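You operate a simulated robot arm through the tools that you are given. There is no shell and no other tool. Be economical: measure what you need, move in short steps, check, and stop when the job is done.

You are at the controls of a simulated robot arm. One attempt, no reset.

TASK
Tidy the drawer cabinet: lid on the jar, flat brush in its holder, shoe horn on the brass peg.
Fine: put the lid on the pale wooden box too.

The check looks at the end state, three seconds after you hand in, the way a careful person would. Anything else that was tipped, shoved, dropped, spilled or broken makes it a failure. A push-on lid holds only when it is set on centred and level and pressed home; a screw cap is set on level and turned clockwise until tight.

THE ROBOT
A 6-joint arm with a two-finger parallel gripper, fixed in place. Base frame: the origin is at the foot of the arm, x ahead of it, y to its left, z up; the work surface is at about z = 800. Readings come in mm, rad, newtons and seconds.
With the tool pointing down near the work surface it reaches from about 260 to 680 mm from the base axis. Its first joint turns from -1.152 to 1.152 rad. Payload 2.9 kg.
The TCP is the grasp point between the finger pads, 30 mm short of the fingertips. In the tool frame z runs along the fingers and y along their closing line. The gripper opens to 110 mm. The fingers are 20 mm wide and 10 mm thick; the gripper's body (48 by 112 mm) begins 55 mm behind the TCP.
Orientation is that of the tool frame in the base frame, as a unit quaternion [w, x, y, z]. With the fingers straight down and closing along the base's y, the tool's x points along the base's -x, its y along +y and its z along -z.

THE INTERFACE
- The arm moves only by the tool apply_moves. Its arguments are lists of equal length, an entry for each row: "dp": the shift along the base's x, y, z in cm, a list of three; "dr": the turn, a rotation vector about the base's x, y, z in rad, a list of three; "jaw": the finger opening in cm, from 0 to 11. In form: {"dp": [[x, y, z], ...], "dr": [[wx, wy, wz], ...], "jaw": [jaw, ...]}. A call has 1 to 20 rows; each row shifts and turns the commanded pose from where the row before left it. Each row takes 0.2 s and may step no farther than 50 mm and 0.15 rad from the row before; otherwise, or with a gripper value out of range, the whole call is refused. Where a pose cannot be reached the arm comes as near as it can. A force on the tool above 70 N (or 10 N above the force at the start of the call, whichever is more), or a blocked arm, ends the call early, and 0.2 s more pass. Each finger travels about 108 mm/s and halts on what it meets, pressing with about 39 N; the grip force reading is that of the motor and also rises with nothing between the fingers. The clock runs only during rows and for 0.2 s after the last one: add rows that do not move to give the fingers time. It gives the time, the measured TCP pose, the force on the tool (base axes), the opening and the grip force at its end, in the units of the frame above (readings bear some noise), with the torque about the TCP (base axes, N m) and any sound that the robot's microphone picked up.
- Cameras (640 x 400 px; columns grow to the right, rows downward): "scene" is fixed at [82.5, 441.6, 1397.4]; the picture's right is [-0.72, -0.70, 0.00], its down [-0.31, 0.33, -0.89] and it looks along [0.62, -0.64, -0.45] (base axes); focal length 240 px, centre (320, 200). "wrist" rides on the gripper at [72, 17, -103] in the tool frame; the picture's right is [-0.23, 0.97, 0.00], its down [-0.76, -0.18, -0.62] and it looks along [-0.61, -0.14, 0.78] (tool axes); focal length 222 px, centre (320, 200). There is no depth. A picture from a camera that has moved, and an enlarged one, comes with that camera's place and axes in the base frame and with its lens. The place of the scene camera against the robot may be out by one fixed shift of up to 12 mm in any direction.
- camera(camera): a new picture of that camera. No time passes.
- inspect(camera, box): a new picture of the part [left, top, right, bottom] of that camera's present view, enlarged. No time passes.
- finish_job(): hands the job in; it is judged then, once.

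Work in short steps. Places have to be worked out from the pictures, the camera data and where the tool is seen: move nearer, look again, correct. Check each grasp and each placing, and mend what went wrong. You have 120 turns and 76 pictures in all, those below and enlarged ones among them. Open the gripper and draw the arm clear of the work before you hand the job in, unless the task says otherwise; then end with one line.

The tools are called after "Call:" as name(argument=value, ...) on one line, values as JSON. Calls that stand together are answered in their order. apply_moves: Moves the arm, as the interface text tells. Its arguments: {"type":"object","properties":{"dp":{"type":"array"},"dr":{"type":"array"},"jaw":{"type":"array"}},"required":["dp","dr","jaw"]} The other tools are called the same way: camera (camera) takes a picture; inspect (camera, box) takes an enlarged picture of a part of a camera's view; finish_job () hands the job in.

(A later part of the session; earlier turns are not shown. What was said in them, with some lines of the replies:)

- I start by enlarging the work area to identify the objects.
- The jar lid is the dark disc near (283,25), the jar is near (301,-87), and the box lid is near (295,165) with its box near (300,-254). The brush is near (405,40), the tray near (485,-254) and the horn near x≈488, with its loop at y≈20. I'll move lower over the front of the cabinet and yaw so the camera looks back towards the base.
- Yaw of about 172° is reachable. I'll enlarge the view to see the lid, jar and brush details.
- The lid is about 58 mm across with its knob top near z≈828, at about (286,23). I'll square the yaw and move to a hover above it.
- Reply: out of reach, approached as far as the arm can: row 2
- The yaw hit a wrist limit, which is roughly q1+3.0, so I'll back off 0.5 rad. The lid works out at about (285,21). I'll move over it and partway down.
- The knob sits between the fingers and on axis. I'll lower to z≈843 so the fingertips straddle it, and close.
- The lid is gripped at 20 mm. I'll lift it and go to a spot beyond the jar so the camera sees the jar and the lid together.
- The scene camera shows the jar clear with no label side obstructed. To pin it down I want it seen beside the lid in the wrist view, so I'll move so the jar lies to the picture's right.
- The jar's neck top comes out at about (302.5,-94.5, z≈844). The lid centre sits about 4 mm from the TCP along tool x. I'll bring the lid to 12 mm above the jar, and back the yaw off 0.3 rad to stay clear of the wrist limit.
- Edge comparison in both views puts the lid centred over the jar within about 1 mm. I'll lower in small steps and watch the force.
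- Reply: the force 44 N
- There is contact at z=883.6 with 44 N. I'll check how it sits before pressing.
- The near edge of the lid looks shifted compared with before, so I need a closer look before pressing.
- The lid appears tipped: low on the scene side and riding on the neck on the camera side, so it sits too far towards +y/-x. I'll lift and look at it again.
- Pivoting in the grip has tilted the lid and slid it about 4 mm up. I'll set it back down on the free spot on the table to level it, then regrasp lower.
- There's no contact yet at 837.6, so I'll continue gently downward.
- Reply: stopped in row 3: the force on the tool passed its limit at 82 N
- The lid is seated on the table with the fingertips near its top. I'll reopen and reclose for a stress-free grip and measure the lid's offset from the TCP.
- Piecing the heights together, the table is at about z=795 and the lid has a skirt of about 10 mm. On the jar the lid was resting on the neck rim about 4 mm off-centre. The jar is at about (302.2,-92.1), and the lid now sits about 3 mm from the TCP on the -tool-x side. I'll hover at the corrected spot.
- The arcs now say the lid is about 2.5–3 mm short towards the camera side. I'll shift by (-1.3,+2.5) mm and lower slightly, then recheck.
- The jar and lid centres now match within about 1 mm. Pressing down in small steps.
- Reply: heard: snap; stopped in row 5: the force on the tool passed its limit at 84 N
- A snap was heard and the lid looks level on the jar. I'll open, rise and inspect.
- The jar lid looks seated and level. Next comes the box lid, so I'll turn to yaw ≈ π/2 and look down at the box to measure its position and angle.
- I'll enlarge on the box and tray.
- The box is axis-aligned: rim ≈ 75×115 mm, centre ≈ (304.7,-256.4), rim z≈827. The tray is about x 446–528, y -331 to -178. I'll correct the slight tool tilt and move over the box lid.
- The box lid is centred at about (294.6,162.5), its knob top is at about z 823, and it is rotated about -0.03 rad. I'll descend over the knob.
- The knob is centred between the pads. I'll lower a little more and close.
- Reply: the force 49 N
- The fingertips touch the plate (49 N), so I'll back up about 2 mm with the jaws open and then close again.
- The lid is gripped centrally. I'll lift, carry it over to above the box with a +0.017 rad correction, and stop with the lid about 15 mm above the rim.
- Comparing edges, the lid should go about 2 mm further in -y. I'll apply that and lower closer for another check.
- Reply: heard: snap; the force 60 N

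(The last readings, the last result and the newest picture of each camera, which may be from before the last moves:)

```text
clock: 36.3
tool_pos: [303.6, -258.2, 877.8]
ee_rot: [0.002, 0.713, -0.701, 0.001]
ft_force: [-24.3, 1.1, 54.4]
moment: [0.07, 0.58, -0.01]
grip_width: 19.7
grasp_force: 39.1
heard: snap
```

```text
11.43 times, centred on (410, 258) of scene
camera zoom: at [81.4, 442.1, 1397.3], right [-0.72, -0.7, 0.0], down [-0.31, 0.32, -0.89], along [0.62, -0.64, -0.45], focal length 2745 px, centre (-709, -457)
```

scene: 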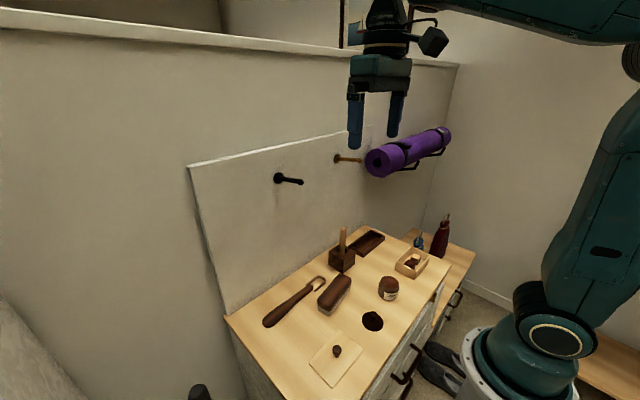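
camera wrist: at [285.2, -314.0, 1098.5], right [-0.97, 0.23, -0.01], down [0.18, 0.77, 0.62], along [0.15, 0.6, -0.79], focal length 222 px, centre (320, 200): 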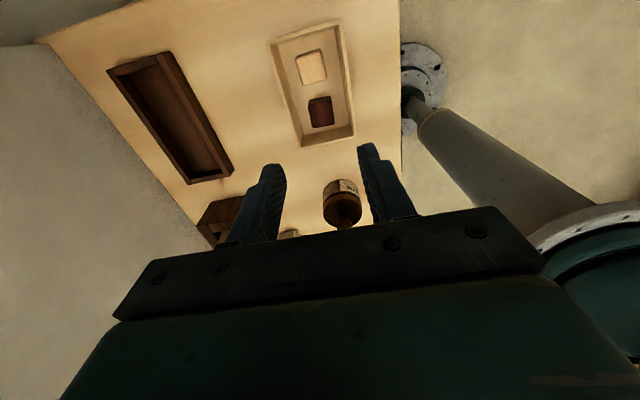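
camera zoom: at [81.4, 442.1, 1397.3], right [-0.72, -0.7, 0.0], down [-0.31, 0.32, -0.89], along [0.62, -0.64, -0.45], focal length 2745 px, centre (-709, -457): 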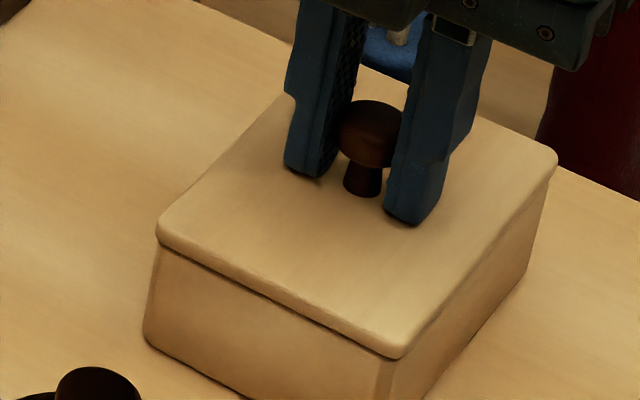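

A snap was heard and the lid looks flush on the box. I'll open gently and check.

Call:
apply_moves(dp=[[0, 0, 0], [0, 0, 0], [0, 0, 3], [0, 0, 4], [0, 0, 4], [0, 0, 0]], dr=[[0, 0, 0], [0, 0, 0], [0, 0, 0], [0, 0, 0], [0, 0, 0], [0, 0, 0]], jaw=[4, 4, 5, 5, 5, 5])

Call:
inspect(camera="scene", box=[374, 232, 436, 280])

Call:
camera(camera="wrist")

```text
clock: 37.7
tool_pos: [307.1, -258.7, 987.9]
ee_rot: [0.001, 0.714, -0.7, -0.001]
ft_force: [0.7, 0.6, 0.8]
moment: [-0.02, 0.0, -0.01]
grip_width: 50.2
grasp_force: 0.0
```

```text
8.33 times, centred on (405, 256) of scene
camera zoom: at [82.5, 441.6, 1397.4], right [-0.72, -0.7, 0.0], down [-0.31, 0.33, -0.89], along [0.62, -0.64, -0.45], focal length 2001 px, centre (-388, -267)
```

zoom: 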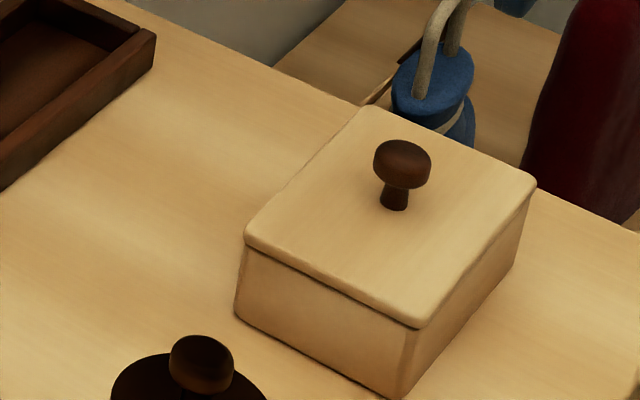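

```text
34 pictures are left
camera wrist: at [291.7, -329.0, 1091.9], right [-0.98, 0.21, 0.0], down [0.16, 0.76, 0.62], along [0.13, 0.61, -0.78], focal length 222 px, centre (320, 200)
```

wrist: 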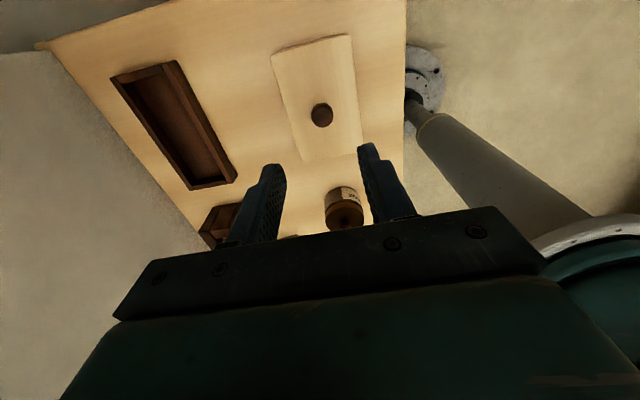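

The box lid is flush. Next is the brush, so I'll move above it for a look.

Call:
apply_moves(dp=[[1.3, 4.2, 0], [1.3, 4.2, 0], [1.3, 4.2, 0], [1.3, 4.2, 0], [1.3, 4.2, 0], [1.4, 4.2, 0], [1.3, 4.2, 0], [0, 0, 0]], dr=[[0, 0, -0.017], [0, 0, 0], [0, 0, 0], [0, 0, 0], [0, 0, 0], [0, 0, 0], [0, 0, 0], [0, 0, 0]], jaw=[7, 7, 7, 7, 7, 7, 7, 7])

Call:
inspect(camera="wrist", box=[80, 0, 480, 240])

```text
clock: 39.5
tool_pos: [394.9, 37.8, 984.7]
ee_rot: [0.0, 0.708, -0.706, -0.001]
ft_force: [-0.1, -0.9, 0.5]
moment: [0.01, 0.0, 0.0]
grip_width: 70.2
grasp_force: 0.0
```

```text
1.60 times, centred on (280, 120) of wrist
camera zoom: at [377.9, -32.4, 1088.9], right [-0.97, 0.23, 0.0], down [0.18, 0.76, 0.62], along [0.14, 0.61, -0.78], focal length 355 px, centre (384, 328)
```

zoom: 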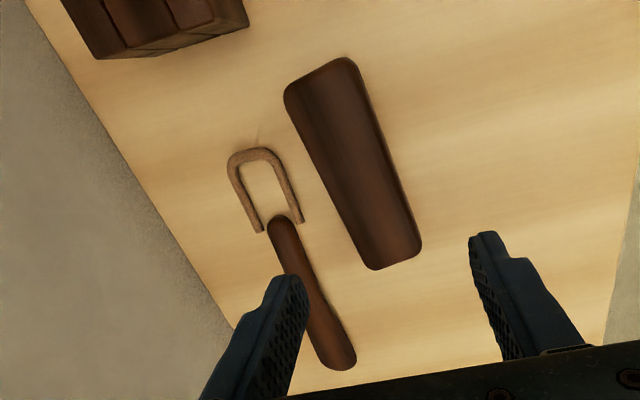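

The brush measures about 127×43 mm, is centred at about (408,34) and is rotated +0.163 rad. I'll align the gripper across it and descend partway.

Call:
apply_moves(dp=[[1.3, -0.4, -3], [0, 0, -4], [0, 0, -3], [0, 0, -1], [0, 0, 0]], dr=[[0, 0, 0.1], [0, 0, 0.063], [0, 0, 0], [0, 0, 0], [0, 0, 0]], jaw=[7, 7, 7, 7, 7])

Call:
camera(camera="wrist")

Call:
inspect(camera="scene", box=[290, 250, 390, 325])

```text
clock: 40.7
tool_pos: [407.6, 33.4, 875.1]
ee_rot: [0.0, 0.763, -0.647, -0.001]
ft_force: [0.9, -0.2, -0.8]
moment: [-0.03, 0.02, 0.0]
grip_width: 69.8
grasp_force: 0.0
```

```text
32 pictures are left
camera wrist: at [403.5, -39.1, 978.7], right [-1.0, 0.06, 0.0], down [0.05, 0.78, 0.62], along [0.04, 0.62, -0.78], focal length 222 px, centre (320, 200)
```

wrist: 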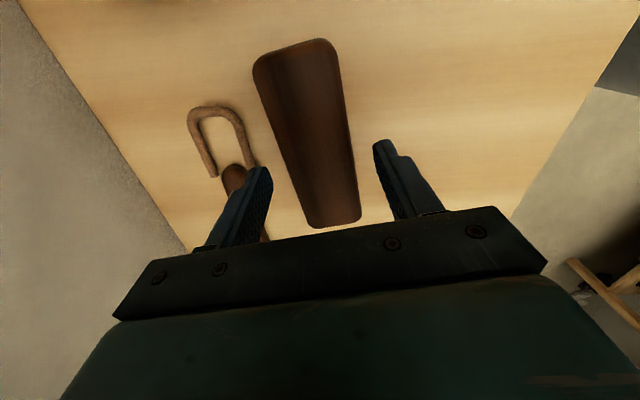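

```text
5.33 times, centred on (340, 288) of scene
camera zoom: at [82.5, 441.6, 1397.4], right [-0.72, -0.7, 0.0], down [-0.31, 0.33, -0.89], along [0.62, -0.64, -0.45], focal length 1281 px, centre (213, -267)
```

zoom: 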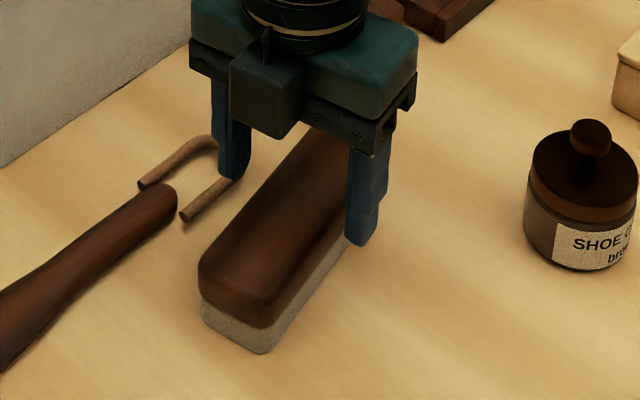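

The brush lies centred between the fingers. I'll lower to z≈850 (fingertips ≈820) and close.

Call:
apply_moves(dp=[[0, 0, -1], [0, 0, -1], [0, 0, -0.5], [0, 0, 0], [0, 0, 0], [0, 0, 0], [0, 0, 0]], dr=[[0, 0, 0], [0, 0, 0], [0, 0, 0], [0, 0, 0], [0, 0, 0], [0, 0, 0], [0, 0, 0]], jaw=[7, 7, 7, 5, 3, 3, 3])

Call:
inspect(camera="scene", box=[300, 250, 380, 325])

```text
clock: 42.3
tool_pos: [409.4, 31.9, 848.8]
ee_rot: [0.001, 0.763, -0.647, -0.001]
ft_force: [0.3, 0.0, -0.3]
moment: [0.0, -0.02, 0.02]
grip_width: 47.3
grasp_force: 38.6
```

```text
5.33 times, centred on (340, 288) of scene
camera zoom: at [82.5, 441.6, 1397.4], right [-0.72, -0.7, 0.0], down [-0.31, 0.33, -0.89], along [0.62, -0.64, -0.45], focal length 1281 px, centre (213, -267)
```

zoom: 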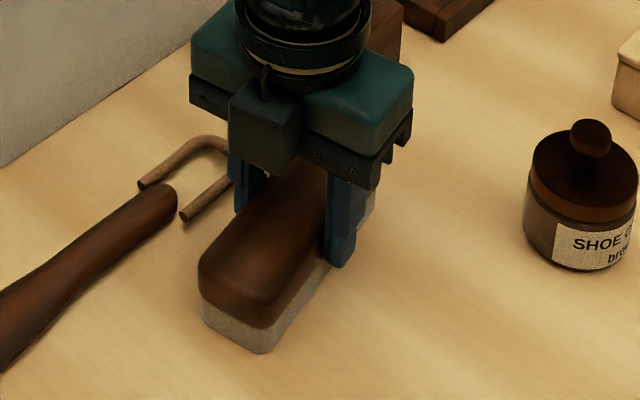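

The brush is held at 47 mm. I'll lift it, turn it straight along y and look at the tray from close by.

Call:
apply_moves(dp=[[0, 0, 4], [0, 0, 4], [0, 0, 4], [0, -4.5, 0], [0, -4.5, 0], [0, -4.5, 0], [0, -4.5, 0], [0, -4.5, 0], [0, -4.5, 0], [0, 0, 0]], dr=[[0, 0, 0], [0, 0, 0], [0, 0, 0], [0, 0, -0.1], [0, 0, -0.063], [0, 0, 0], [0, 0, 0], [0, 0, 0], [0, 0, 0], [0, 0, 0]], jaw=[3, 3, 3, 3, 3, 3, 3, 3, 3, 3])

Call:
camera(camera="wrist")

```text
clock: 44.5
tool_pos: [408.8, -238.7, 971.0]
ee_rot: [0.001, 0.708, -0.706, -0.001]
ft_force: [-0.4, 0.6, -1.0]
moment: [0.0, 0.02, 0.02]
grip_width: 47.4
grasp_force: 38.7
```

```text
29 pictures are left
camera wrist: at [392.8, -309.8, 1075.1], right [-0.97, 0.23, 0.0], down [0.18, 0.76, 0.62], along [0.14, 0.61, -0.78], focal length 222 px, centre (320, 200)
```

wrist: 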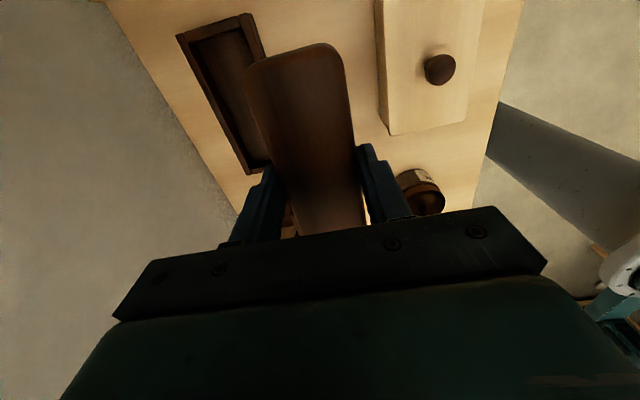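

Enlarging on the tray and the brush's forward end.

Call:
inspect(camera="wrist", box=[160, 0, 380, 200])

```text
2.00 times, centred on (270, 100) of wrist
camera zoom: at [392.8, -309.8, 1075.1], right [-0.97, 0.23, 0.0], down [0.18, 0.76, 0.62], along [0.14, 0.61, -0.78], focal length 444 px, centre (420, 400)
```

zoom: 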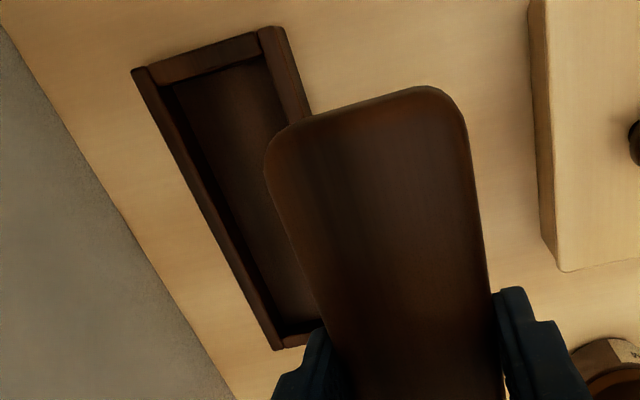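

The tray's centre comes out at about (487,-254), outer ≈75×157 with walls ≈11 mm, so clearance is only a few mm each side. I'll hover the brush low above it and compare edges.

Call:
apply_moves(dp=[[2.6, -0.5, 0], [2.6, -0.5, 0], [2.6, -0.5, 0], [0, 0, -3], [0, 0, -3], [0, 0, -2], [0, 0, 0]], dr=[[0, 0, 0], [0, 0, 0], [0, 0, 0], [0, 0, 0], [0, 0, 0], [0, 0, 0], [0, 0, 0]], jaw=[3, 3, 3, 3, 3, 3, 3])

Call:
inspect(camera="wrist", box=[200, 0, 440, 200])

Call:
inspect(camera="scene", box=[340, 200, 430, 270])

```text
clock: 46.1
tool_pos: [487.5, -252.5, 888.7]
ee_rot: [0.0, 0.708, -0.706, 0.0]
ft_force: [0.3, 0.0, -1.2]
moment: [-0.01, -0.03, -0.02]
grip_width: 47.2
grasp_force: 39.2
```

```text
2.00 times, centred on (320, 100) of wrist
camera zoom: at [470.9, -323.8, 992.6], right [-0.97, 0.22, 0.0], down [0.18, 0.76, 0.62], along [0.14, 0.61, -0.78], focal length 444 px, centre (320, 400)
```

zoom: 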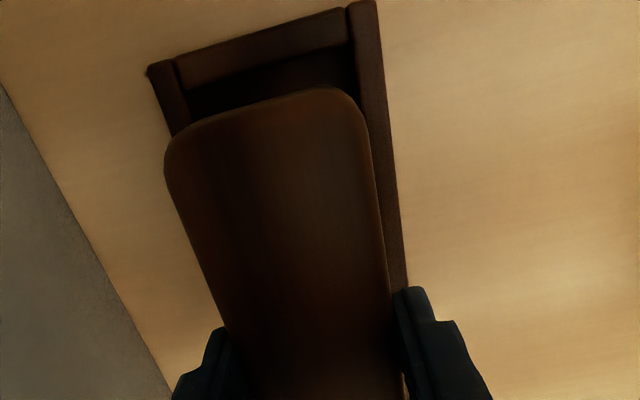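

```text
5.71 times, centred on (385, 235) of scene
camera zoom: at [82.5, 441.6, 1397.4], right [-0.72, -0.7, 0.0], down [-0.31, 0.33, -0.89], along [0.62, -0.64, -0.45], focal length 1372 px, centre (-51, 0)
```

zoom: 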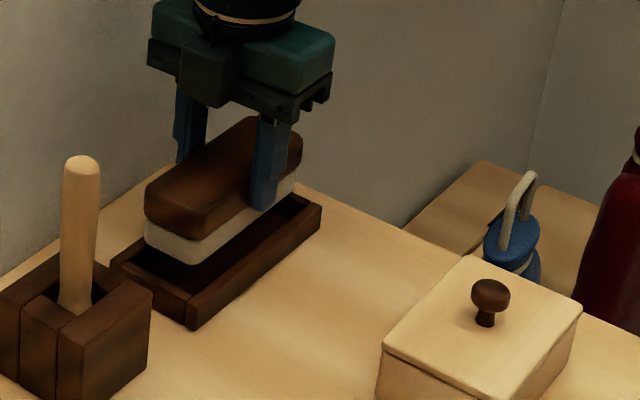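

The brush fits: inner x -27 to +28.5 and y ±71 relative to the TCP, against a brush of ±23.7 / ±64. I'll shift 0.8 mm in x and lower carefully.

Call:
apply_moves(dp=[[0.08, 0, -0.8], [0, 0, -0.8], [0, 0, -0.8], [0, 0, -0.4], [0, 0, -0.3], [0, 0, -0.2], [0, 0, -0.1], [0, 0, 0]], dr=[[0, 0, 0], [0, 0, 0], [0, 0, 0], [0, 0, 0], [0, 0, 0], [0, 0, 0], [0, 0, 0], [0, 0, 0]], jaw=[3, 3, 3, 3, 3, 3, 3, 3])

Call:
inspect(camera="scene", box=[340, 200, 430, 270])

```text
clock: 47.9
tool_pos: [488.8, -252.7, 855.9]
ee_rot: [0.0, 0.708, -0.707, 0.0]
ft_force: [0.0, 0.2, -2.1]
moment: [-0.03, 0.01, -0.03]
grip_width: 46.9
grasp_force: 39.1
```

```text
5.71 times, centred on (385, 235) of scene
camera zoom: at [82.5, 441.6, 1397.4], right [-0.72, -0.7, 0.0], down [-0.31, 0.33, -0.89], along [0.62, -0.64, -0.45], focal length 1372 px, centre (-51, 0)
```

zoom: 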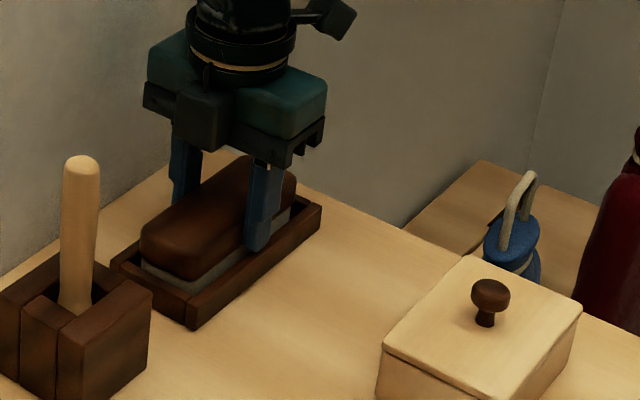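

The brush is inside the tray with no contact yet. I'll continue in 1 mm steps.

Call:
apply_moves(dp=[[0, 0, -0.1], [0, 0, -0.1], [0, 0, -0.1], [0, 0, 0]], dr=[[0, 0, 0], [0, 0, 0], [0, 0, 0], [0, 0, 0]], jaw=[3, 3, 3, 3])

```text
clock: 48.9
tool_pos: [489.5, -253.9, 854.5]
ee_rot: [0.0, 0.708, -0.707, 0.0]
ft_force: [-10.4, 3.3, 27.6]
moment: [0.56, 0.55, 0.09]
grip_width: 47.2
grasp_force: 39.0
```

Contact is about 28 N. I'll relieve slightly, open just a few mm so the fingers don't push the walls, and lift straight up.

Call:
apply_moves(dp=[[0, 0, 0.1], [0, 0, 0], [0, 0, 0], [0, 0, 1], [0, 0, 2], [0, 0, 3], [0, 0, 4], [0, 0, 0]], dr=[[0, 0, 0], [0, 0, 0], [0, 0, 0], [0, 0, 0], [0, 0, 0], [0, 0, 0], [0, 0, 0], [0, 0, 0]], jaw=[5.3, 5.3, 5.3, 5.3, 5.5, 6, 6, 6])

Call:
inspect(camera="scene", box=[340, 200, 430, 270])

```text
clock: 50.7
tool_pos: [487.4, -251.9, 951.9]
ee_rot: [0.001, 0.708, -0.707, -0.001]
ft_force: [0.1, 0.7, -3.4]
moment: [0.34, -0.1, -0.04]
grip_width: 60.0
grasp_force: 0.0
```

```text
5.71 times, centred on (385, 235) of scene
camera zoom: at [82.5, 441.6, 1397.4], right [-0.72, -0.7, 0.0], down [-0.31, 0.33, -0.89], along [0.62, -0.64, -0.45], focal length 1372 px, centre (-51, 0)
```

zoom: 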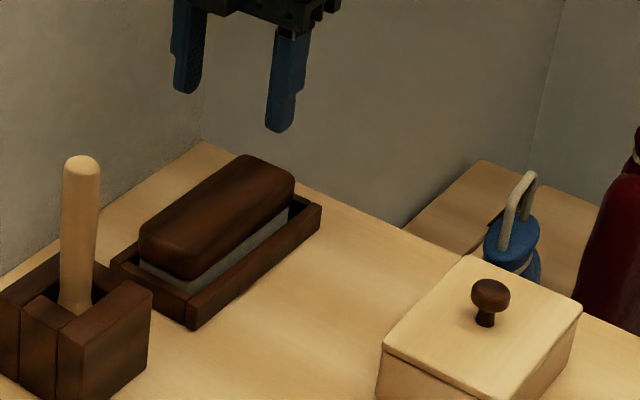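

The brush is resting in its tray. Next is the shoe horn, lying along y at x≈486 with its loop at y≈3–65 and handle to y≈225. I'll rise over the stick block and hover above the handle at y≈97.

Call:
apply_moves(dp=[[0, 0, 3.5], [0, 4.4, 0], [0, 4.4, 0], [0, 4.4, 0], [0, 4.4, 0], [0, 4.4, 0], [0, 4.4, 0], [0, 4.4, 0], [0, 4, 0], [0, 0, -3], [0, 0, 0]], dr=[[0, 0, 0], [0, 0, 0], [0, 0, 0], [0, 0, 0], [0, 0, 0], [0, 0, 0], [0, 0, 0], [0, 0, 0], [0, 0, 0], [0, 0, 0], [0, 0, 0]], jaw=[6, 6, 6, 6, 6, 6, 6, 6, 6, 6, 6])

Call:
inspect(camera="wrist", box=[180, 0, 440, 220])

```text
clock: 51.9
tool_pos: [463.3, -186.8, 988.8]
ee_rot: [-0.003, -0.632, 0.775, -0.006]
ft_force: [-0.7, 0.4, 0.4]
moment: [-0.03, 0.02, 0.0]
grip_width: 60.0
grasp_force: 0.1
stopped in row 5: the arm was blocked; the commanded pose is now the measured one
```

```text
1.82 times, centred on (310, 110) of wrist
camera zoom: at [431.4, -251.6, 1093.7], right [-0.91, 0.42, -0.01], down [0.33, 0.72, 0.61], along [0.26, 0.56, -0.79], focal length 404 px, centre (338, 364)
```

zoom: 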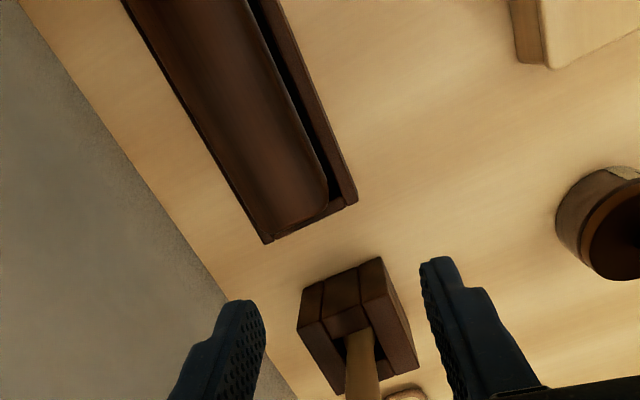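

The arm was blocked, so I need to see what it touches. It may be the mat or a peg.

Call:
camera(camera="scene")

```text
22 pictures are left
```

scene: 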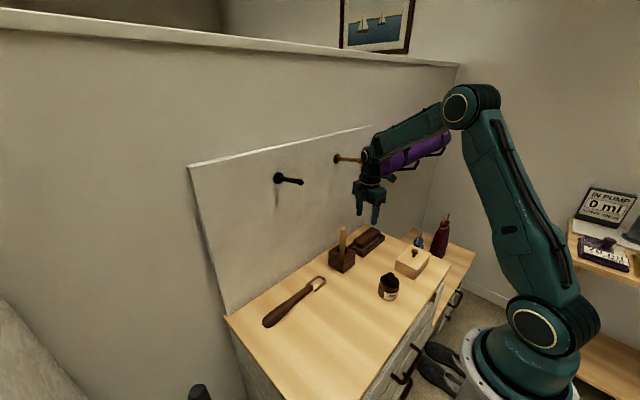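

The wrist is next to the brass peg. I'll retreat straight towards the base (-x) first.

Call:
apply_moves(dp=[[-1, 0, 0], [-2, 0, 0], [-3, 0, 0], [-3, 0, 0], [0, 0, 0]], dr=[[0, 0, 0], [0, 0, 0], [0, 0, 0], [0, 0, 0], [0, 0, 0]], jaw=[6, 6, 6, 6, 6])

Call:
inspect(camera="scene", box=[240, 120, 460, 240])

```text
clock: 53.1
tool_pos: [371.4, -182.6, 987.4]
ee_rot: [-0.003, -0.635, 0.773, -0.005]
ft_force: [0.2, 0.3, 0.2]
moment: [0.01, -0.02, -0.01]
grip_width: 59.9
grasp_force: 0.0
```

```text
2.91 times, centred on (350, 180) of scene
camera zoom: at [82.5, 441.6, 1397.4], right [-0.72, -0.7, 0.0], down [-0.31, 0.33, -0.89], along [0.62, -0.64, -0.45], focal length 699 px, centre (233, 258)
```

zoom: 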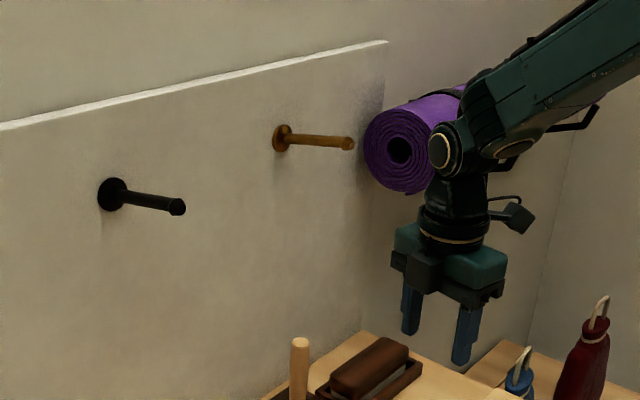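

The mat and pegs are unmoved. I'll travel at small x, fix the orientation, then descend and go forward under peg height to the horn.

Call:
apply_moves(dp=[[0, 4.5, 0], [0, 4.5, 0], [0, 4.5, 0], [0, 4.5, 0], [0, 4.5, 0], [0, 4, 0], [0, 1.5, -4], [0, 0, -4], [0, 0, -3.5], [3, 0, 0], [4, 0, 0], [4, 0, 0], [0, 0, 0]], dr=[[0.0116, 0.0018, 0.1], [0, 0, 0.105], [0, 0, 0], [0, 0, 0], [0, 0, 0], [0, 0, 0], [0, 0, 0], [0, 0, 0], [0, 0, 0], [0, 0, 0], [0, 0, 0], [0, 0, 0], [0, 0, 0]], jaw=[6, 6, 6, 6, 6, 6, 6, 6, 6, 6, 6, 6, 6])

Call:
inspect(camera="wrist", box=[160, 0, 480, 220])

```text
clock: 55.9
tool_pos: [485.6, 94.7, 874.8]
ee_rot: [-0.001, 0.71, -0.705, -0.001]
ft_force: [1.3, 0.6, 0.4]
moment: [-0.01, 0.01, 0.0]
grip_width: 60.3
grasp_force: 0.1
```

```text
1.82 times, centred on (320, 110) of wrist
camera zoom: at [469.8, 24.8, 978.7], right [-0.98, 0.22, 0.0], down [0.17, 0.76, 0.62], along [0.14, 0.61, -0.78], focal length 404 px, centre (320, 364)
```

zoom: 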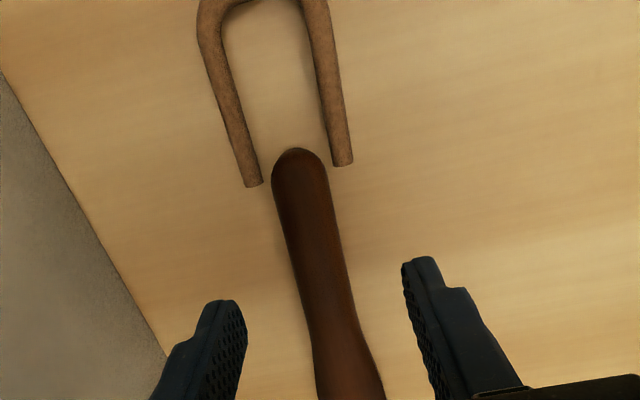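

The handle is centred under the TCP. I'll lower to z≈830 (fingertips ≈5 mm above the table) and close on it.

Call:
apply_moves(dp=[[0, 0, -2], [0, 0, -1.5], [0, 0, -1], [0, 0, 0], [0, 0, 0], [0, 0, 0], [0, 0, 0]], dr=[[0, 0, 0], [0, 0, 0], [0, 0, 0], [0, 0, 0], [0, 0, 0], [0, 0, 0], [0, 0, 0]], jaw=[6, 6, 6, 4, 1, 1, 1])

```text
clock: 57.5
tool_pos: [484.3, 95.1, 829.2]
ee_rot: [-0.001, 0.711, -0.703, 0.001]
ft_force: [-13.2, 0.4, 39.7]
moment: [-0.03, 1.0, -0.19]
grip_width: 26.1
grasp_force: 38.9
```

The horn is gripped at 26 mm. I'll lift, retreat from the wall, and rise to free space between the pegs.

Call:
apply_moves(dp=[[0, 0, 2], [0, 0, 3], [-3.5, 0, 1], [-3, -2, 3], [0, -4, 4], [0, -4, 4], [0, -1.5, 4], [0, 0, 2], [0, 0, 0]], dr=[[0, 0, 0], [0, 0, 0], [0, 0, 0], [0, 0, 0], [0, 0, 0], [0, 0, 0], [0, 0, 0], [0, 0, 0], [0, 0, 0]], jaw=[1, 1, 1, 1, 1, 1, 1, 1, 1])

Call:
camera(camera="wrist")

```text
refused: row 5 steps farther than a row can; nothing moved
```

```text
19 pictures are left
camera wrist: at [468.2, 25.0, 934.1], right [-0.98, 0.22, 0.0], down [0.17, 0.76, 0.62], along [0.14, 0.61, -0.78], focal length 222 px, centre (320, 200)
```

wrist: 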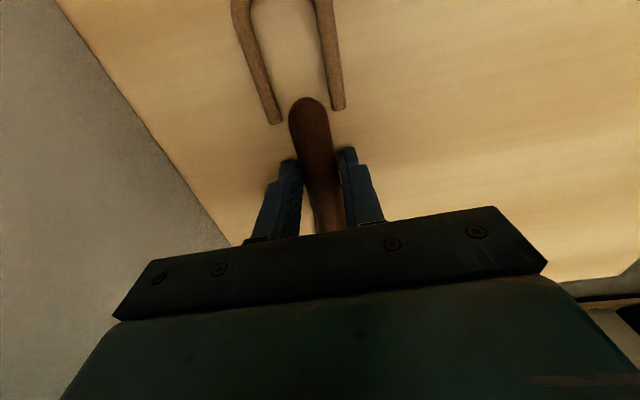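

That call was refused because one row stepped too far. I'll send the same path with smaller steps.

Call:
apply_moves(dp=[[0, 0, 2], [0, 0, 3], [-3.5, 0, 1], [-3, -2, 3], [0, -3, 3.5], [0, -3, 3.5], [0, -3.5, 3], [0, 0, 4], [0, 0, 0]], dr=[[0, 0, 0], [0, 0, 0], [0, 0, 0], [0, 0, 0], [0, 0, 0], [0, 0, 0], [0, 0, 0], [0, 0, 0], [0, 0, 0]], jaw=[1, 1, 1, 1, 1, 1, 1, 1, 1])

Call:
inspect(camera="wrist", box=[200, 0, 440, 240])

```text
clock: 59.5
tool_pos: [417.9, -22.3, 1059.5]
ee_rot: [0.0, 0.71, -0.704, 0.0]
ft_force: [-0.1, -0.2, -1.1]
moment: [0.0, 0.01, 0.03]
grip_width: 26.1
grasp_force: 38.8
```

```text
1.67 times, centred on (320, 120) of wrist
camera zoom: at [401.7, -92.2, 1163.2], right [-0.98, 0.22, 0.0], down [0.17, 0.76, 0.62], along [0.14, 0.61, -0.78], focal length 370 px, centre (320, 333)
```

zoom: 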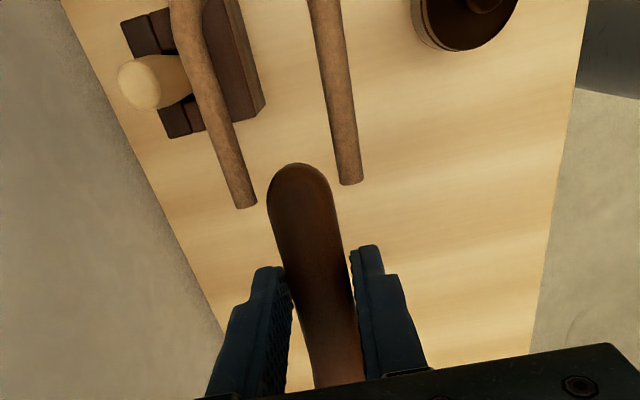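

The horn is rigid with its loop. In the tool frame the loop interior spans x≈40–87, centred at y≈-1. Next I'll turn the tool 120° about (-1,-1,1) to horizontal with the loop up, doing the first part now.

Call:
apply_moves(dp=[[0.2, 0, 0], [0.2, 0, 0], [0.2, 0, 0], [0.2, 0, 0], [0.2, 0, 0], [0.2, 0, 0], [0.2, 0, 0], [0.2, 0, 0]], dr=[[-0.0806, -0.0806, 0.0806], [-0.0806, -0.0806, 0.0806], [-0.0806, -0.0806, 0.0806], [-0.0806, -0.0806, 0.0806], [-0.0806, -0.0806, 0.0806], [-0.0806, -0.0806, 0.0806], [-0.0806, -0.0806, 0.0806], [-0.0806, -0.0806, 0.0806]], jaw=[1, 1, 1, 1, 1, 1, 1, 1])

```text
clock: 61.3
tool_pos: [435.6, -18.8, 1058.7]
ee_rot: [0.001, 0.818, -0.378, 0.434]
ft_force: [0.0, 0.3, 0.5]
moment: [-0.02, 0.01, 0.01]
grip_width: 25.9
grasp_force: 39.6
```

Going well, so I'll finish the rotation.

Call:
apply_moves(dp=[[0, 0, 0], [0, 0, 0], [0, 0, 0], [0, 0, 0], [0, 0, 0], [0, 0, 0], [0, 0, 0], [0, 0, 0]], dr=[[-0.0806, -0.0806, 0.0806], [-0.0806, -0.0806, 0.0806], [-0.0806, -0.0806, 0.0806], [-0.0806, -0.0806, 0.0806], [-0.0806, -0.0806, 0.0806], [-0.0806, -0.0806, 0.0806], [-0.0806, -0.0806, 0.0806], [0, 0, 0]], jaw=[1, 1, 1, 1, 1, 1, 1, 1])

Call:
camera(camera="wrist")

Call:
camera(camera="scene")

```text
clock: 63.1
tool_pos: [461.9, -20.5, 1056.4]
ee_rot: [0.0, 0.737, -0.035, 0.675]
ft_force: [-0.5, 0.1, -0.6]
moment: [0.01, 0.01, -0.02]
grip_width: 25.9
grasp_force: 38.7
out of reach, approached as far as the arm can: row 4, 5, 6, 7
```

```text
17 pictures are left
camera wrist: at [364.0, -34.6, 1137.6], right [-0.07, -0.96, -0.27], down [-0.68, 0.25, -0.69], along [0.73, 0.14, -0.67], focal length 222 px, centre (320, 200)
```

wrist: 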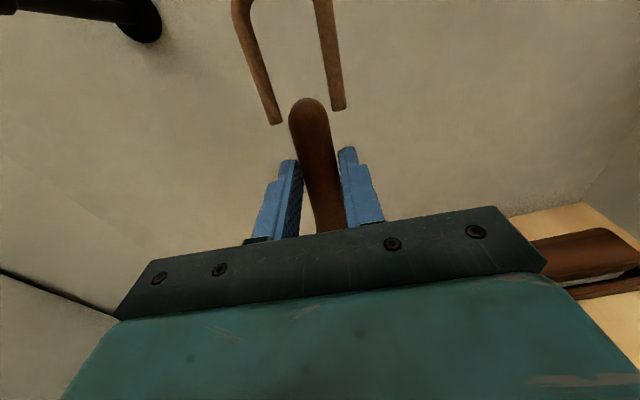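

```text
16 pictures are left
```

scene: 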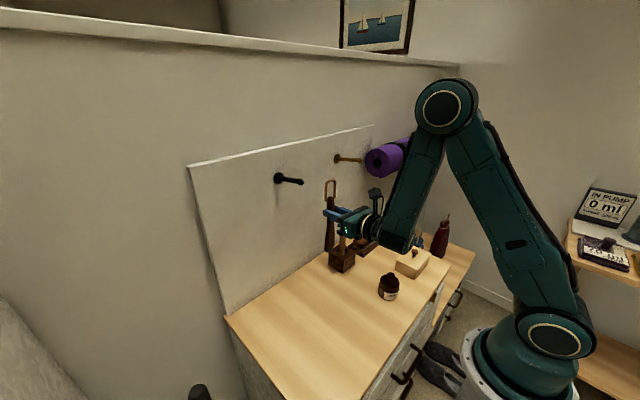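

The tool is nearly horizontal with the loop up. To stay in front of the peg tips I'll raise here, between the pegs, and then try backing away from the wall.

Call:
apply_moves(dp=[[0, 0, 2], [0, 0, 2], [0, 0, 1.5], [-2, 0, 0], [-2, 0, 0], [-2, 0, 0], [0, 0, 0]], dr=[[0, 0, 0], [0, 0, 0], [0, 0, 0], [0, 0, 0], [0, 0, 0], [0, 0, 0], [0, 0, 0]], jaw=[1, 1, 1, 1, 1, 1, 1])

Call:
inspect(camera="scene", box=[260, 130, 420, 250])

```text
clock: 64.7
tool_pos: [444.3, -17.9, 1117.6]
ee_rot: [0.0, 0.737, -0.036, 0.675]
ft_force: [-0.3, -0.3, -0.6]
moment: [-0.02, 0.05, 0.0]
grip_width: 26.2
grasp_force: 39.2
out of reach, approached as far as the arm can: row 1, 4, 5, 6
```

```text
3.33 times, centred on (340, 190) of scene
camera zoom: at [82.5, 441.6, 1397.4], right [-0.72, -0.7, 0.0], down [-0.31, 0.33, -0.89], along [0.62, -0.64, -0.45], focal length 800 px, centre (253, 233)
```

zoom: 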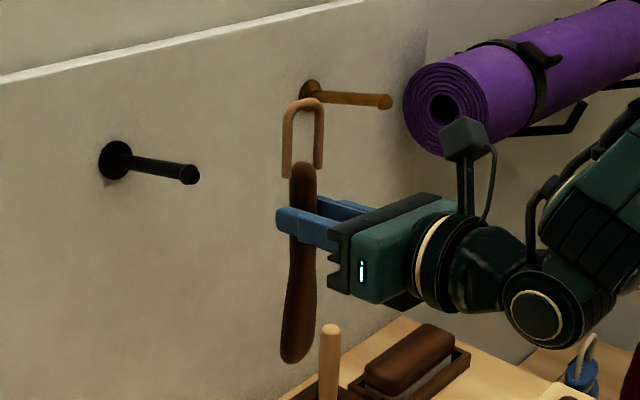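

The back wall's peg flanges triangulate to x≈585. The brass peg is at about y≈-155, z≈1165, with its tip at x≈490. I'll move sideways partway, still clear of it, to view it with the wrist camera.

Call:
apply_moves(dp=[[0, -2.5, 0], [0, -2.5, 0], [0, -1.5, 0], [0, 0, 0]], dr=[[0, 0, 0], [0, 0, 0], [0, 0, 0], [0, 0, 0]], jaw=[1, 1, 1, 1])

Call:
inspect(camera="wrist", box=[220, 0, 460, 130])

```text
clock: 65.7
tool_pos: [445.2, -17.6, 1116.1]
ee_rot: [0.0, 0.738, -0.035, 0.674]
ft_force: [0.2, 0.0, 0.4]
moment: [0.01, 0.01, -0.01]
grip_width: 25.6
grasp_force: 38.7
out of reach, approached as far as the arm can: row 1, 2, 3
```

```text
2.67 times, centred on (340, 65) of wrist
camera zoom: at [347.2, -31.3, 1198.0], right [-0.07, -0.96, -0.27], down [-0.68, 0.25, -0.69], along [0.73, 0.13, -0.67], focal length 592 px, centre (267, 560)
```

zoom: 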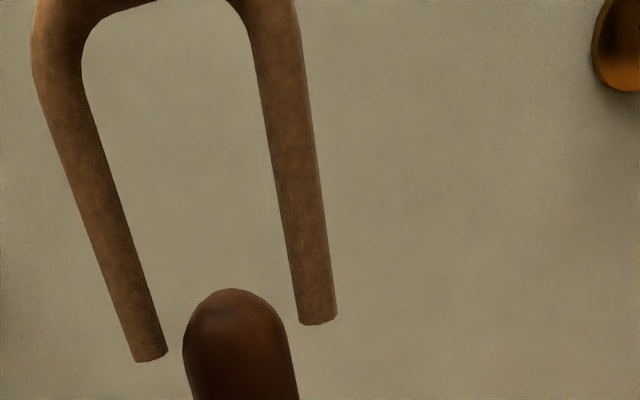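

The sideways move was blocked by the wrist limit. Pointing the tool along the arm's radial direction should free it, so I'll move in -y while yawing with joint 1.

Call:
apply_moves(dp=[[0, -0.8, 0], [0, -2, 0], [0, -2, 0], [0, -2, 0], [0, 0, 0]], dr=[[0, 0, -0.06], [0, 0, -0.05], [0, 0, -0.05], [0, 0, -0.05], [0, 0, 0]], jaw=[1, 1, 1, 1, 1])

Call:
camera(camera="wrist")

```text
clock: 66.9
tool_pos: [444.9, -84.7, 1117.1]
ee_rot: [0.071, 0.73, -0.114, 0.67]
ft_force: [-0.2, 0.5, -0.7]
moment: [-0.02, 0.02, 0.04]
grip_width: 25.5
grasp_force: 39.5
```

```text
13 pictures are left
camera wrist: at [345.9, -79.0, 1197.9], right [-0.27, -0.92, -0.27], down [-0.61, 0.38, -0.69], along [0.74, -0.02, -0.67], focal length 222 px, centre (320, 200)
```

wrist: 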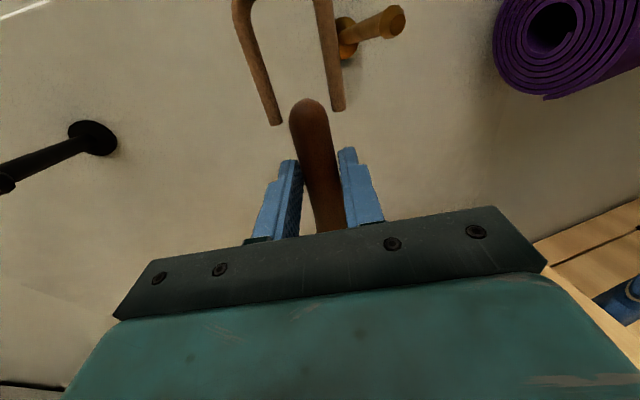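

The brass peg is located: tip ≈ (495,-162,1171), base ≈ (585,-162,1158). I'll move so the loop's opening sits in front of the tip, with about 15 mm spare.

Call:
apply_moves(dp=[[0, -1.3, -0.3], [0, -1.7, -0.4], [0, -1.7, -0.3], [0, -1.6, -0.3], [0, 0, 0]], dr=[[0, 0, -0.03], [0, 0, -0.025], [0, 0, -0.025], [0, 0, -0.01], [0, 0, 0]], jaw=[1, 1, 1, 1, 1])

Call:
inspect(camera="wrist", box=[220, 0, 420, 130])

Call:
inspect(camera="scene", box=[300, 130, 420, 220])

```text
clock: 68.1
tool_pos: [444.7, -149.4, 1103.0]
ee_rot: [0.1, 0.724, -0.144, 0.667]
ft_force: [-0.1, -0.1, -0.1]
moment: [-0.03, 0.02, 0.01]
grip_width: 26.0
grasp_force: 39.0
```

```text
3.08 times, centred on (320, 65) of wrist
camera zoom: at [347.4, -134.0, 1183.9], right [-0.35, -0.9, -0.27], down [-0.57, 0.44, -0.69], along [0.74, -0.09, -0.67], focal length 684 px, centre (320, 615)
```

zoom: 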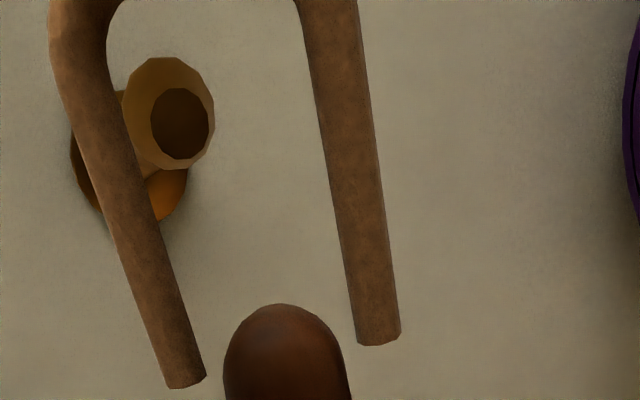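

```text
4.44 times, centred on (360, 175) of scene
camera zoom: at [82.5, 441.6, 1397.4], right [-0.72, -0.7, 0.0], down [-0.31, 0.33, -0.89], along [0.62, -0.64, -0.45], focal length 1067 px, centre (142, 311)
```

zoom: 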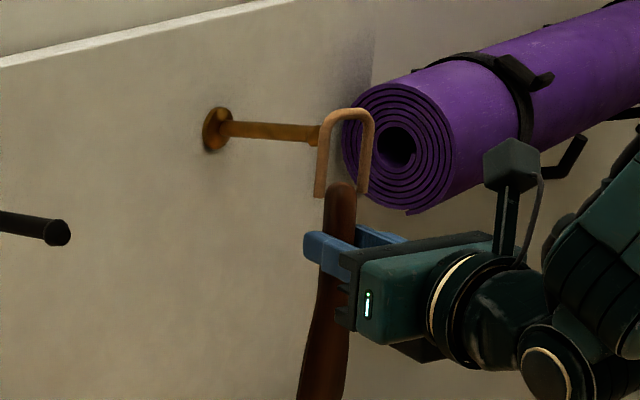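

The peg is confirmed: y≈-160.5, tip (495, z 1171), base z 1158. It needs a small correction of +3.4 mm y and +5 mm z. Then I'll slide the loop about 50 mm over the peg.

Call:
apply_moves(dp=[[0, 0.34, 0.5], [1.0, 0, 0], [1.0, 0, 0], [1.2, 0, -0.15], [1.2, 0, -0.2], [0, 0, 0]], dr=[[0, 0, 0], [0, 0, 0], [0, 0, 0], [0, 0, 0], [0, 0, 0], [0, 0, 0]], jaw=[1, 1, 1, 1, 1, 1])

Call:
inspect(camera="wrist", box=[220, 0, 420, 130])

```text
clock: 69.5
tool_pos: [489.7, -144.4, 1105.8]
ee_rot: [0.102, 0.724, -0.146, 0.667]
ft_force: [-0.5, -0.3, -0.2]
moment: [0.0, 0.02, 0.0]
grip_width: 25.7
grasp_force: 38.7
```

```text
3.08 times, centred on (320, 65) of wrist
camera zoom: at [391.3, -129.7, 1186.1], right [-0.35, -0.9, -0.27], down [-0.57, 0.44, -0.69], along [0.74, -0.09, -0.67], focal length 684 px, centre (320, 615)
```

zoom: 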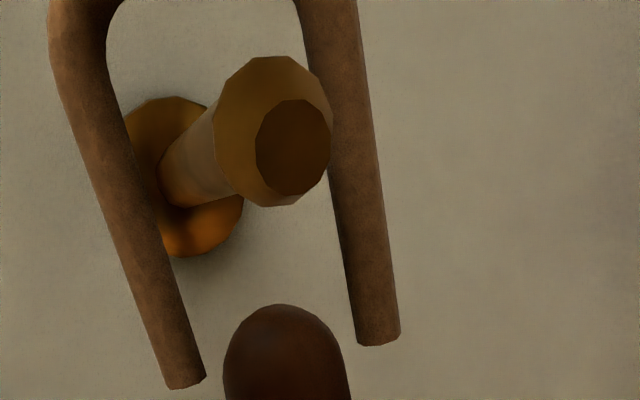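

The peg tip now passes through the loop with no contact force. I'll continue about 22 mm deeper.

Call:
apply_moves(dp=[[0.8, 0, -0.1], [0.8, 0, -0.1], [0.6, 0, -0.1], [0, 0, 0]], dr=[[0, 0, 0], [0, 0, 0], [0, 0, 0], [0, 0, 0]], jaw=[1, 1, 1, 1])

Call:
inspect(camera="scene", box=[300, 130, 420, 220])

```text
clock: 70.5
tool_pos: [511.6, -145.1, 1100.4]
ee_rot: [0.1, 0.724, -0.145, 0.667]
ft_force: [0.2, -0.1, 0.2]
moment: [0.0, 0.05, 0.04]
grip_width: 25.7
grasp_force: 38.9
```

```text
4.44 times, centred on (360, 175) of scene
camera zoom: at [82.5, 441.6, 1397.4], right [-0.72, -0.7, 0.0], down [-0.31, 0.33, -0.89], along [0.62, -0.64, -0.45], focal length 1067 px, centre (142, 311)
```

zoom: 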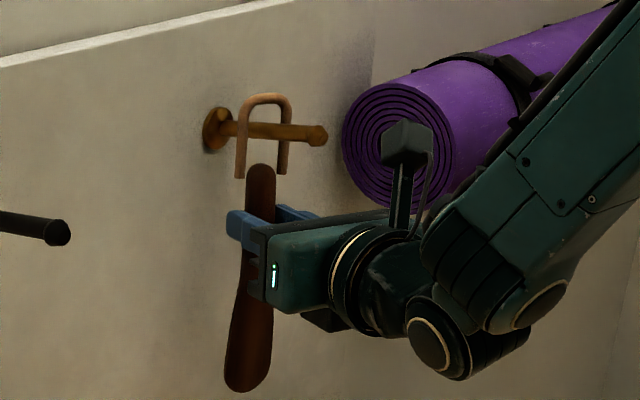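

The loop is around the peg. I'll lower until the loop's top rests on it.

Call:
apply_moves(dp=[[0, 0, -0.3], [0, 0, -0.3], [0, 0, -0.2], [0, 0, -0.1], [0, 0, 0]], dr=[[0, 0, 0], [0, 0, 0], [0, 0, 0], [0, 0, 0], [0, 0, 0]], jaw=[1, 1, 1, 1, 1])

```text
clock: 71.7
tool_pos: [510.9, -144.8, 1092.5]
ee_rot: [0.101, 0.724, -0.145, 0.667]
ft_force: [0.5, -0.1, -0.6]
moment: [0.05, 0.0, 0.03]
grip_width: 25.8
grasp_force: 39.2
```

Still free, so I'll lower in 1.5 mm steps.

Call:
apply_moves(dp=[[0, 0, -0.15], [0, 0, -0.15], [0, 0, -0.15], [0, 0, -0.15], [0, 0, 0]], dr=[[0, 0, 0], [0, 0, 0], [0, 0, 0], [0, 0, 0], [0, 0, 0]], jaw=[1, 1, 1, 1, 1])

Call:
inspect(camera="scene", box=[310, 140, 390, 200])

```text
clock: 72.9
tool_pos: [511.3, -145.8, 1087.8]
ee_rot: [0.101, 0.723, -0.145, 0.668]
ft_force: [-0.1, -0.4, 4.3]
moment: [-0.07, -0.17, -0.01]
grip_width: 25.7
grasp_force: 39.0
```

```text
6.67 times, centred on (350, 170) of scene
camera zoom: at [82.4, 441.6, 1397.4], right [-0.72, -0.7, 0.0], down [-0.31, 0.33, -0.89], along [0.62, -0.64, -0.45], focal length 1601 px, centre (120, 400)
```

zoom: 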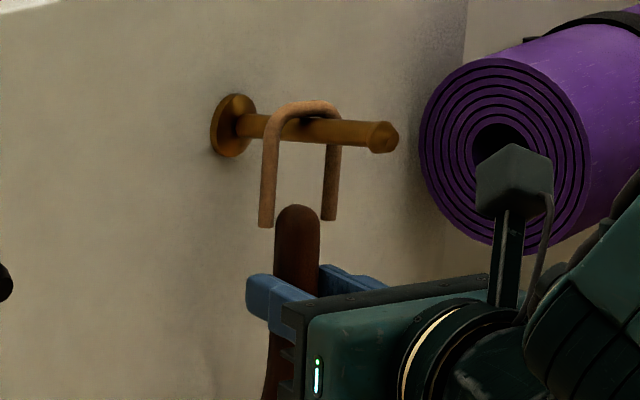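

The loop rests on the peg (4 N). I'll open the jaws and let the horn settle.

Call:
apply_moves(dp=[[0, 0, 0], [0, 0, 0], [0, 0, 0], [0, 0, 0], [0, 0, 0]], dr=[[0, 0, 0], [0, 0, 0], [0, 0, 0], [0, 0, 0], [0, 0, 0]], jaw=[3.5, 4.5, 5.5, 7, 7])

Call:
inspect(camera="scene", box=[300, 140, 400, 215])

```text
clock: 74.1
tool_pos: [511.6, -146.2, 1087.1]
ee_rot: [0.101, 0.724, -0.146, 0.667]
ft_force: [-0.1, -0.3, -0.8]
moment: [0.0, 0.01, -0.01]
grip_width: 70.1
grasp_force: 0.1
```

```text
5.33 times, centred on (350, 178) of scene
camera zoom: at [82.5, 441.6, 1397.4], right [-0.72, -0.7, 0.0], down [-0.31, 0.33, -0.89], along [0.62, -0.64, -0.45], focal length 1281 px, centre (160, 320)
```

zoom: 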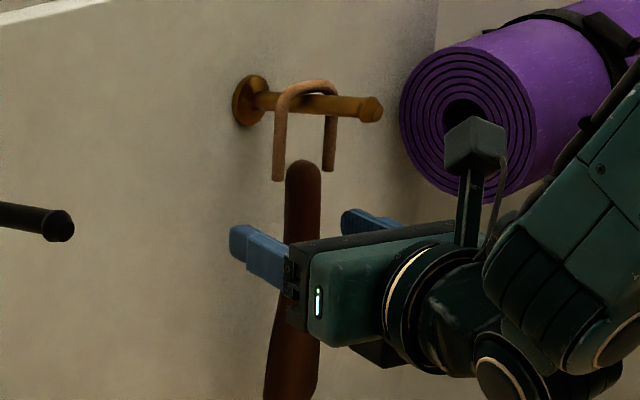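

The horn hangs freely between the open fingers. I'll back out straight along the tool axis.

Call:
apply_moves(dp=[[-0.94, 0.34, 0.09], [-1.12, 0.4, 0.1], [-1.12, 0.4, 0.1], [-1.12, 0.4, 0.1], [-1.12, 0.4, 0.1], [0, 0, 0]], dr=[[0, 0, 0], [0, 0, 0], [0, 0, 0], [0, 0, 0], [0, 0, 0], [0, 0, 0]], jaw=[7, 7, 7, 7, 7, 7])

Call:
camera(camera="wrist")

```text
clock: 75.5
tool_pos: [457.1, -126.0, 1090.9]
ee_rot: [0.102, 0.723, -0.145, 0.667]
ft_force: [0.3, -0.3, 0.2]
moment: [0.01, 0.01, -0.02]
grip_width: 70.1
grasp_force: 0.0
```

```text
6 pictures are left
camera wrist: at [359.0, -110.9, 1172.1], right [-0.35, -0.9, -0.27], down [-0.57, 0.44, -0.69], along [0.74, -0.09, -0.67], focal length 222 px, centre (320, 200)
```

wrist: 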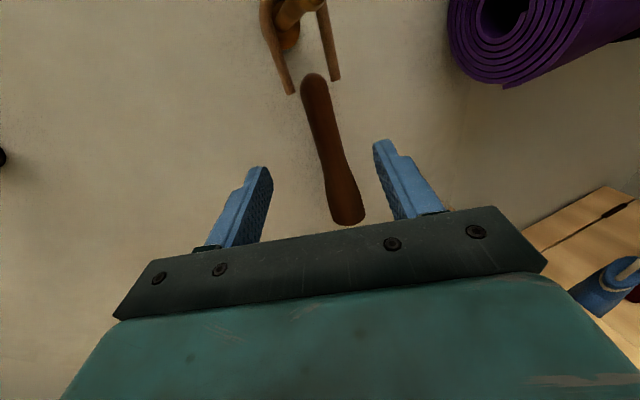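

The horn hangs properly on its own. I'll draw the arm well clear by moving back while pitching the tool downward.

Call:
apply_moves(dp=[[-0.5, 0.2, 0.5], [-1.2, 0.4, 1], [-1.5, 0.5, 1], [-1.5, 0.5, 1], [-1.5, 0.5, 1], [-1.5, 0.5, 1], [-1.5, 0.5, 1], [-1.5, 0.5, 1], [0, 0, 0]], dr=[[0.034, 0.094, 0], [0.034, 0.094, 0], [0.034, 0.094, 0], [0.034, 0.094, 0], [0.034, 0.094, 0], [0.034, 0.094, 0], [0.034, 0.094, 0], [0.034, 0.094, 0], [0, 0, 0]], jaw=[7, 7, 7, 7, 7, 7, 7, 7, 7])

Call:
camera(camera="scene")

```text
clock: 77.5
tool_pos: [348.8, -89.9, 1167.4]
ee_rot: [0.05, 0.924, -0.186, 0.33]
ft_force: [-0.5, -1.1, 0.1]
moment: [0.03, 0.02, -0.01]
grip_width: 69.9
grasp_force: 0.2
```

```text
5 pictures are left
```

scene: 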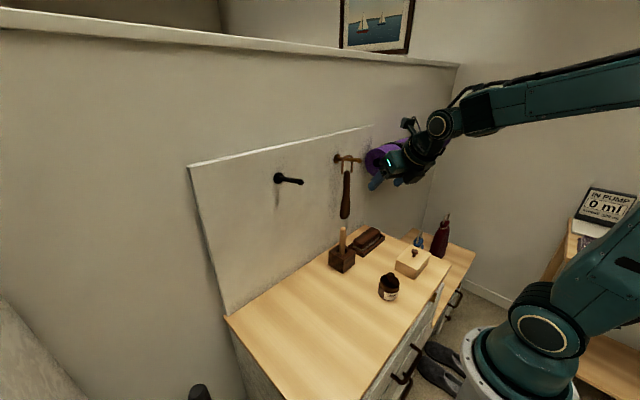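

The arm is clear. I'll do a last close check of the table items and the hung horn.

Call:
inspect(camera="scene", box=[320, 225, 460, 310])

Call:
inspect(camera="scene", box=[320, 140, 400, 230])

Call:
inspect(camera="scene", box=[374, 265, 406, 305])

```text
4.57 times, centred on (390, 268) of scene
camera zoom: at [82.5, 441.6, 1397.4], right [-0.72, -0.7, 0.0], down [-0.31, 0.33, -0.89], along [0.62, -0.64, -0.45], focal length 1098 px, centre (0, -109)
```

zoom: 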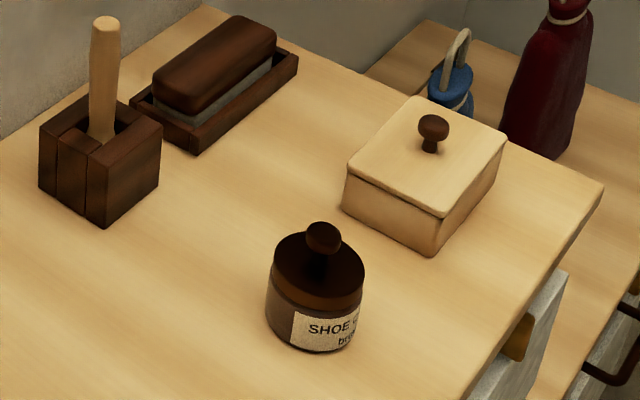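

```text
4.44 times, centred on (360, 185) of scene
camera zoom: at [82.5, 441.6, 1397.4], right [-0.72, -0.7, 0.0], down [-0.31, 0.33, -0.89], along [0.62, -0.64, -0.45], focal length 1067 px, centre (142, 267)
```

zoom: 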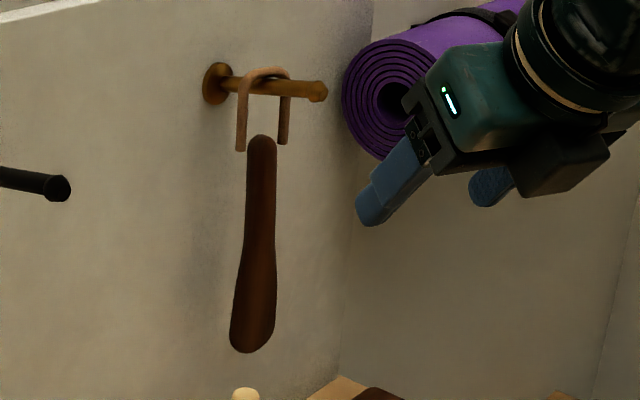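

```text
10.00 times, centred on (390, 285) of scene
camera zoom: at [82.5, 441.6, 1397.4], right [-0.72, -0.7, 0.0], down [-0.31, 0.33, -0.89], along [0.62, -0.64, -0.45], focal length 2402 px, centre (-380, -650)
```

zoom: 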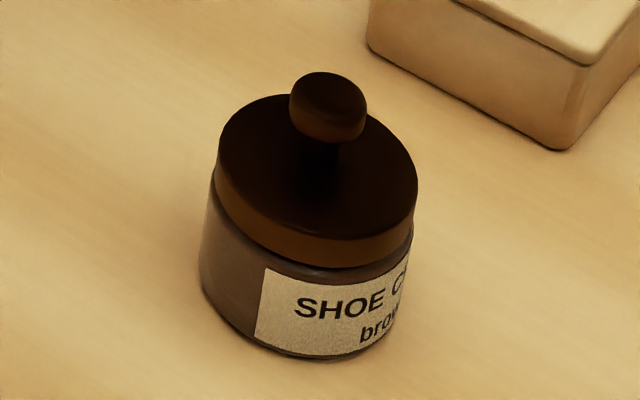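

The lids are level and seated, the brush lies in its tray, and the horn hangs on the brass peg. The gripper is open and clear, so I'm handing in.

Call:
finish_job()

```text
The job is handed in.
```

The job is handed in: the jar and the pale wooden box have their lids snapped on, the flat brush is in its tray, and the shoe horn hangs on the brass peg; the arm was blocked once beside the brass peg, but the peg and the mat looked unmoved afterwards.
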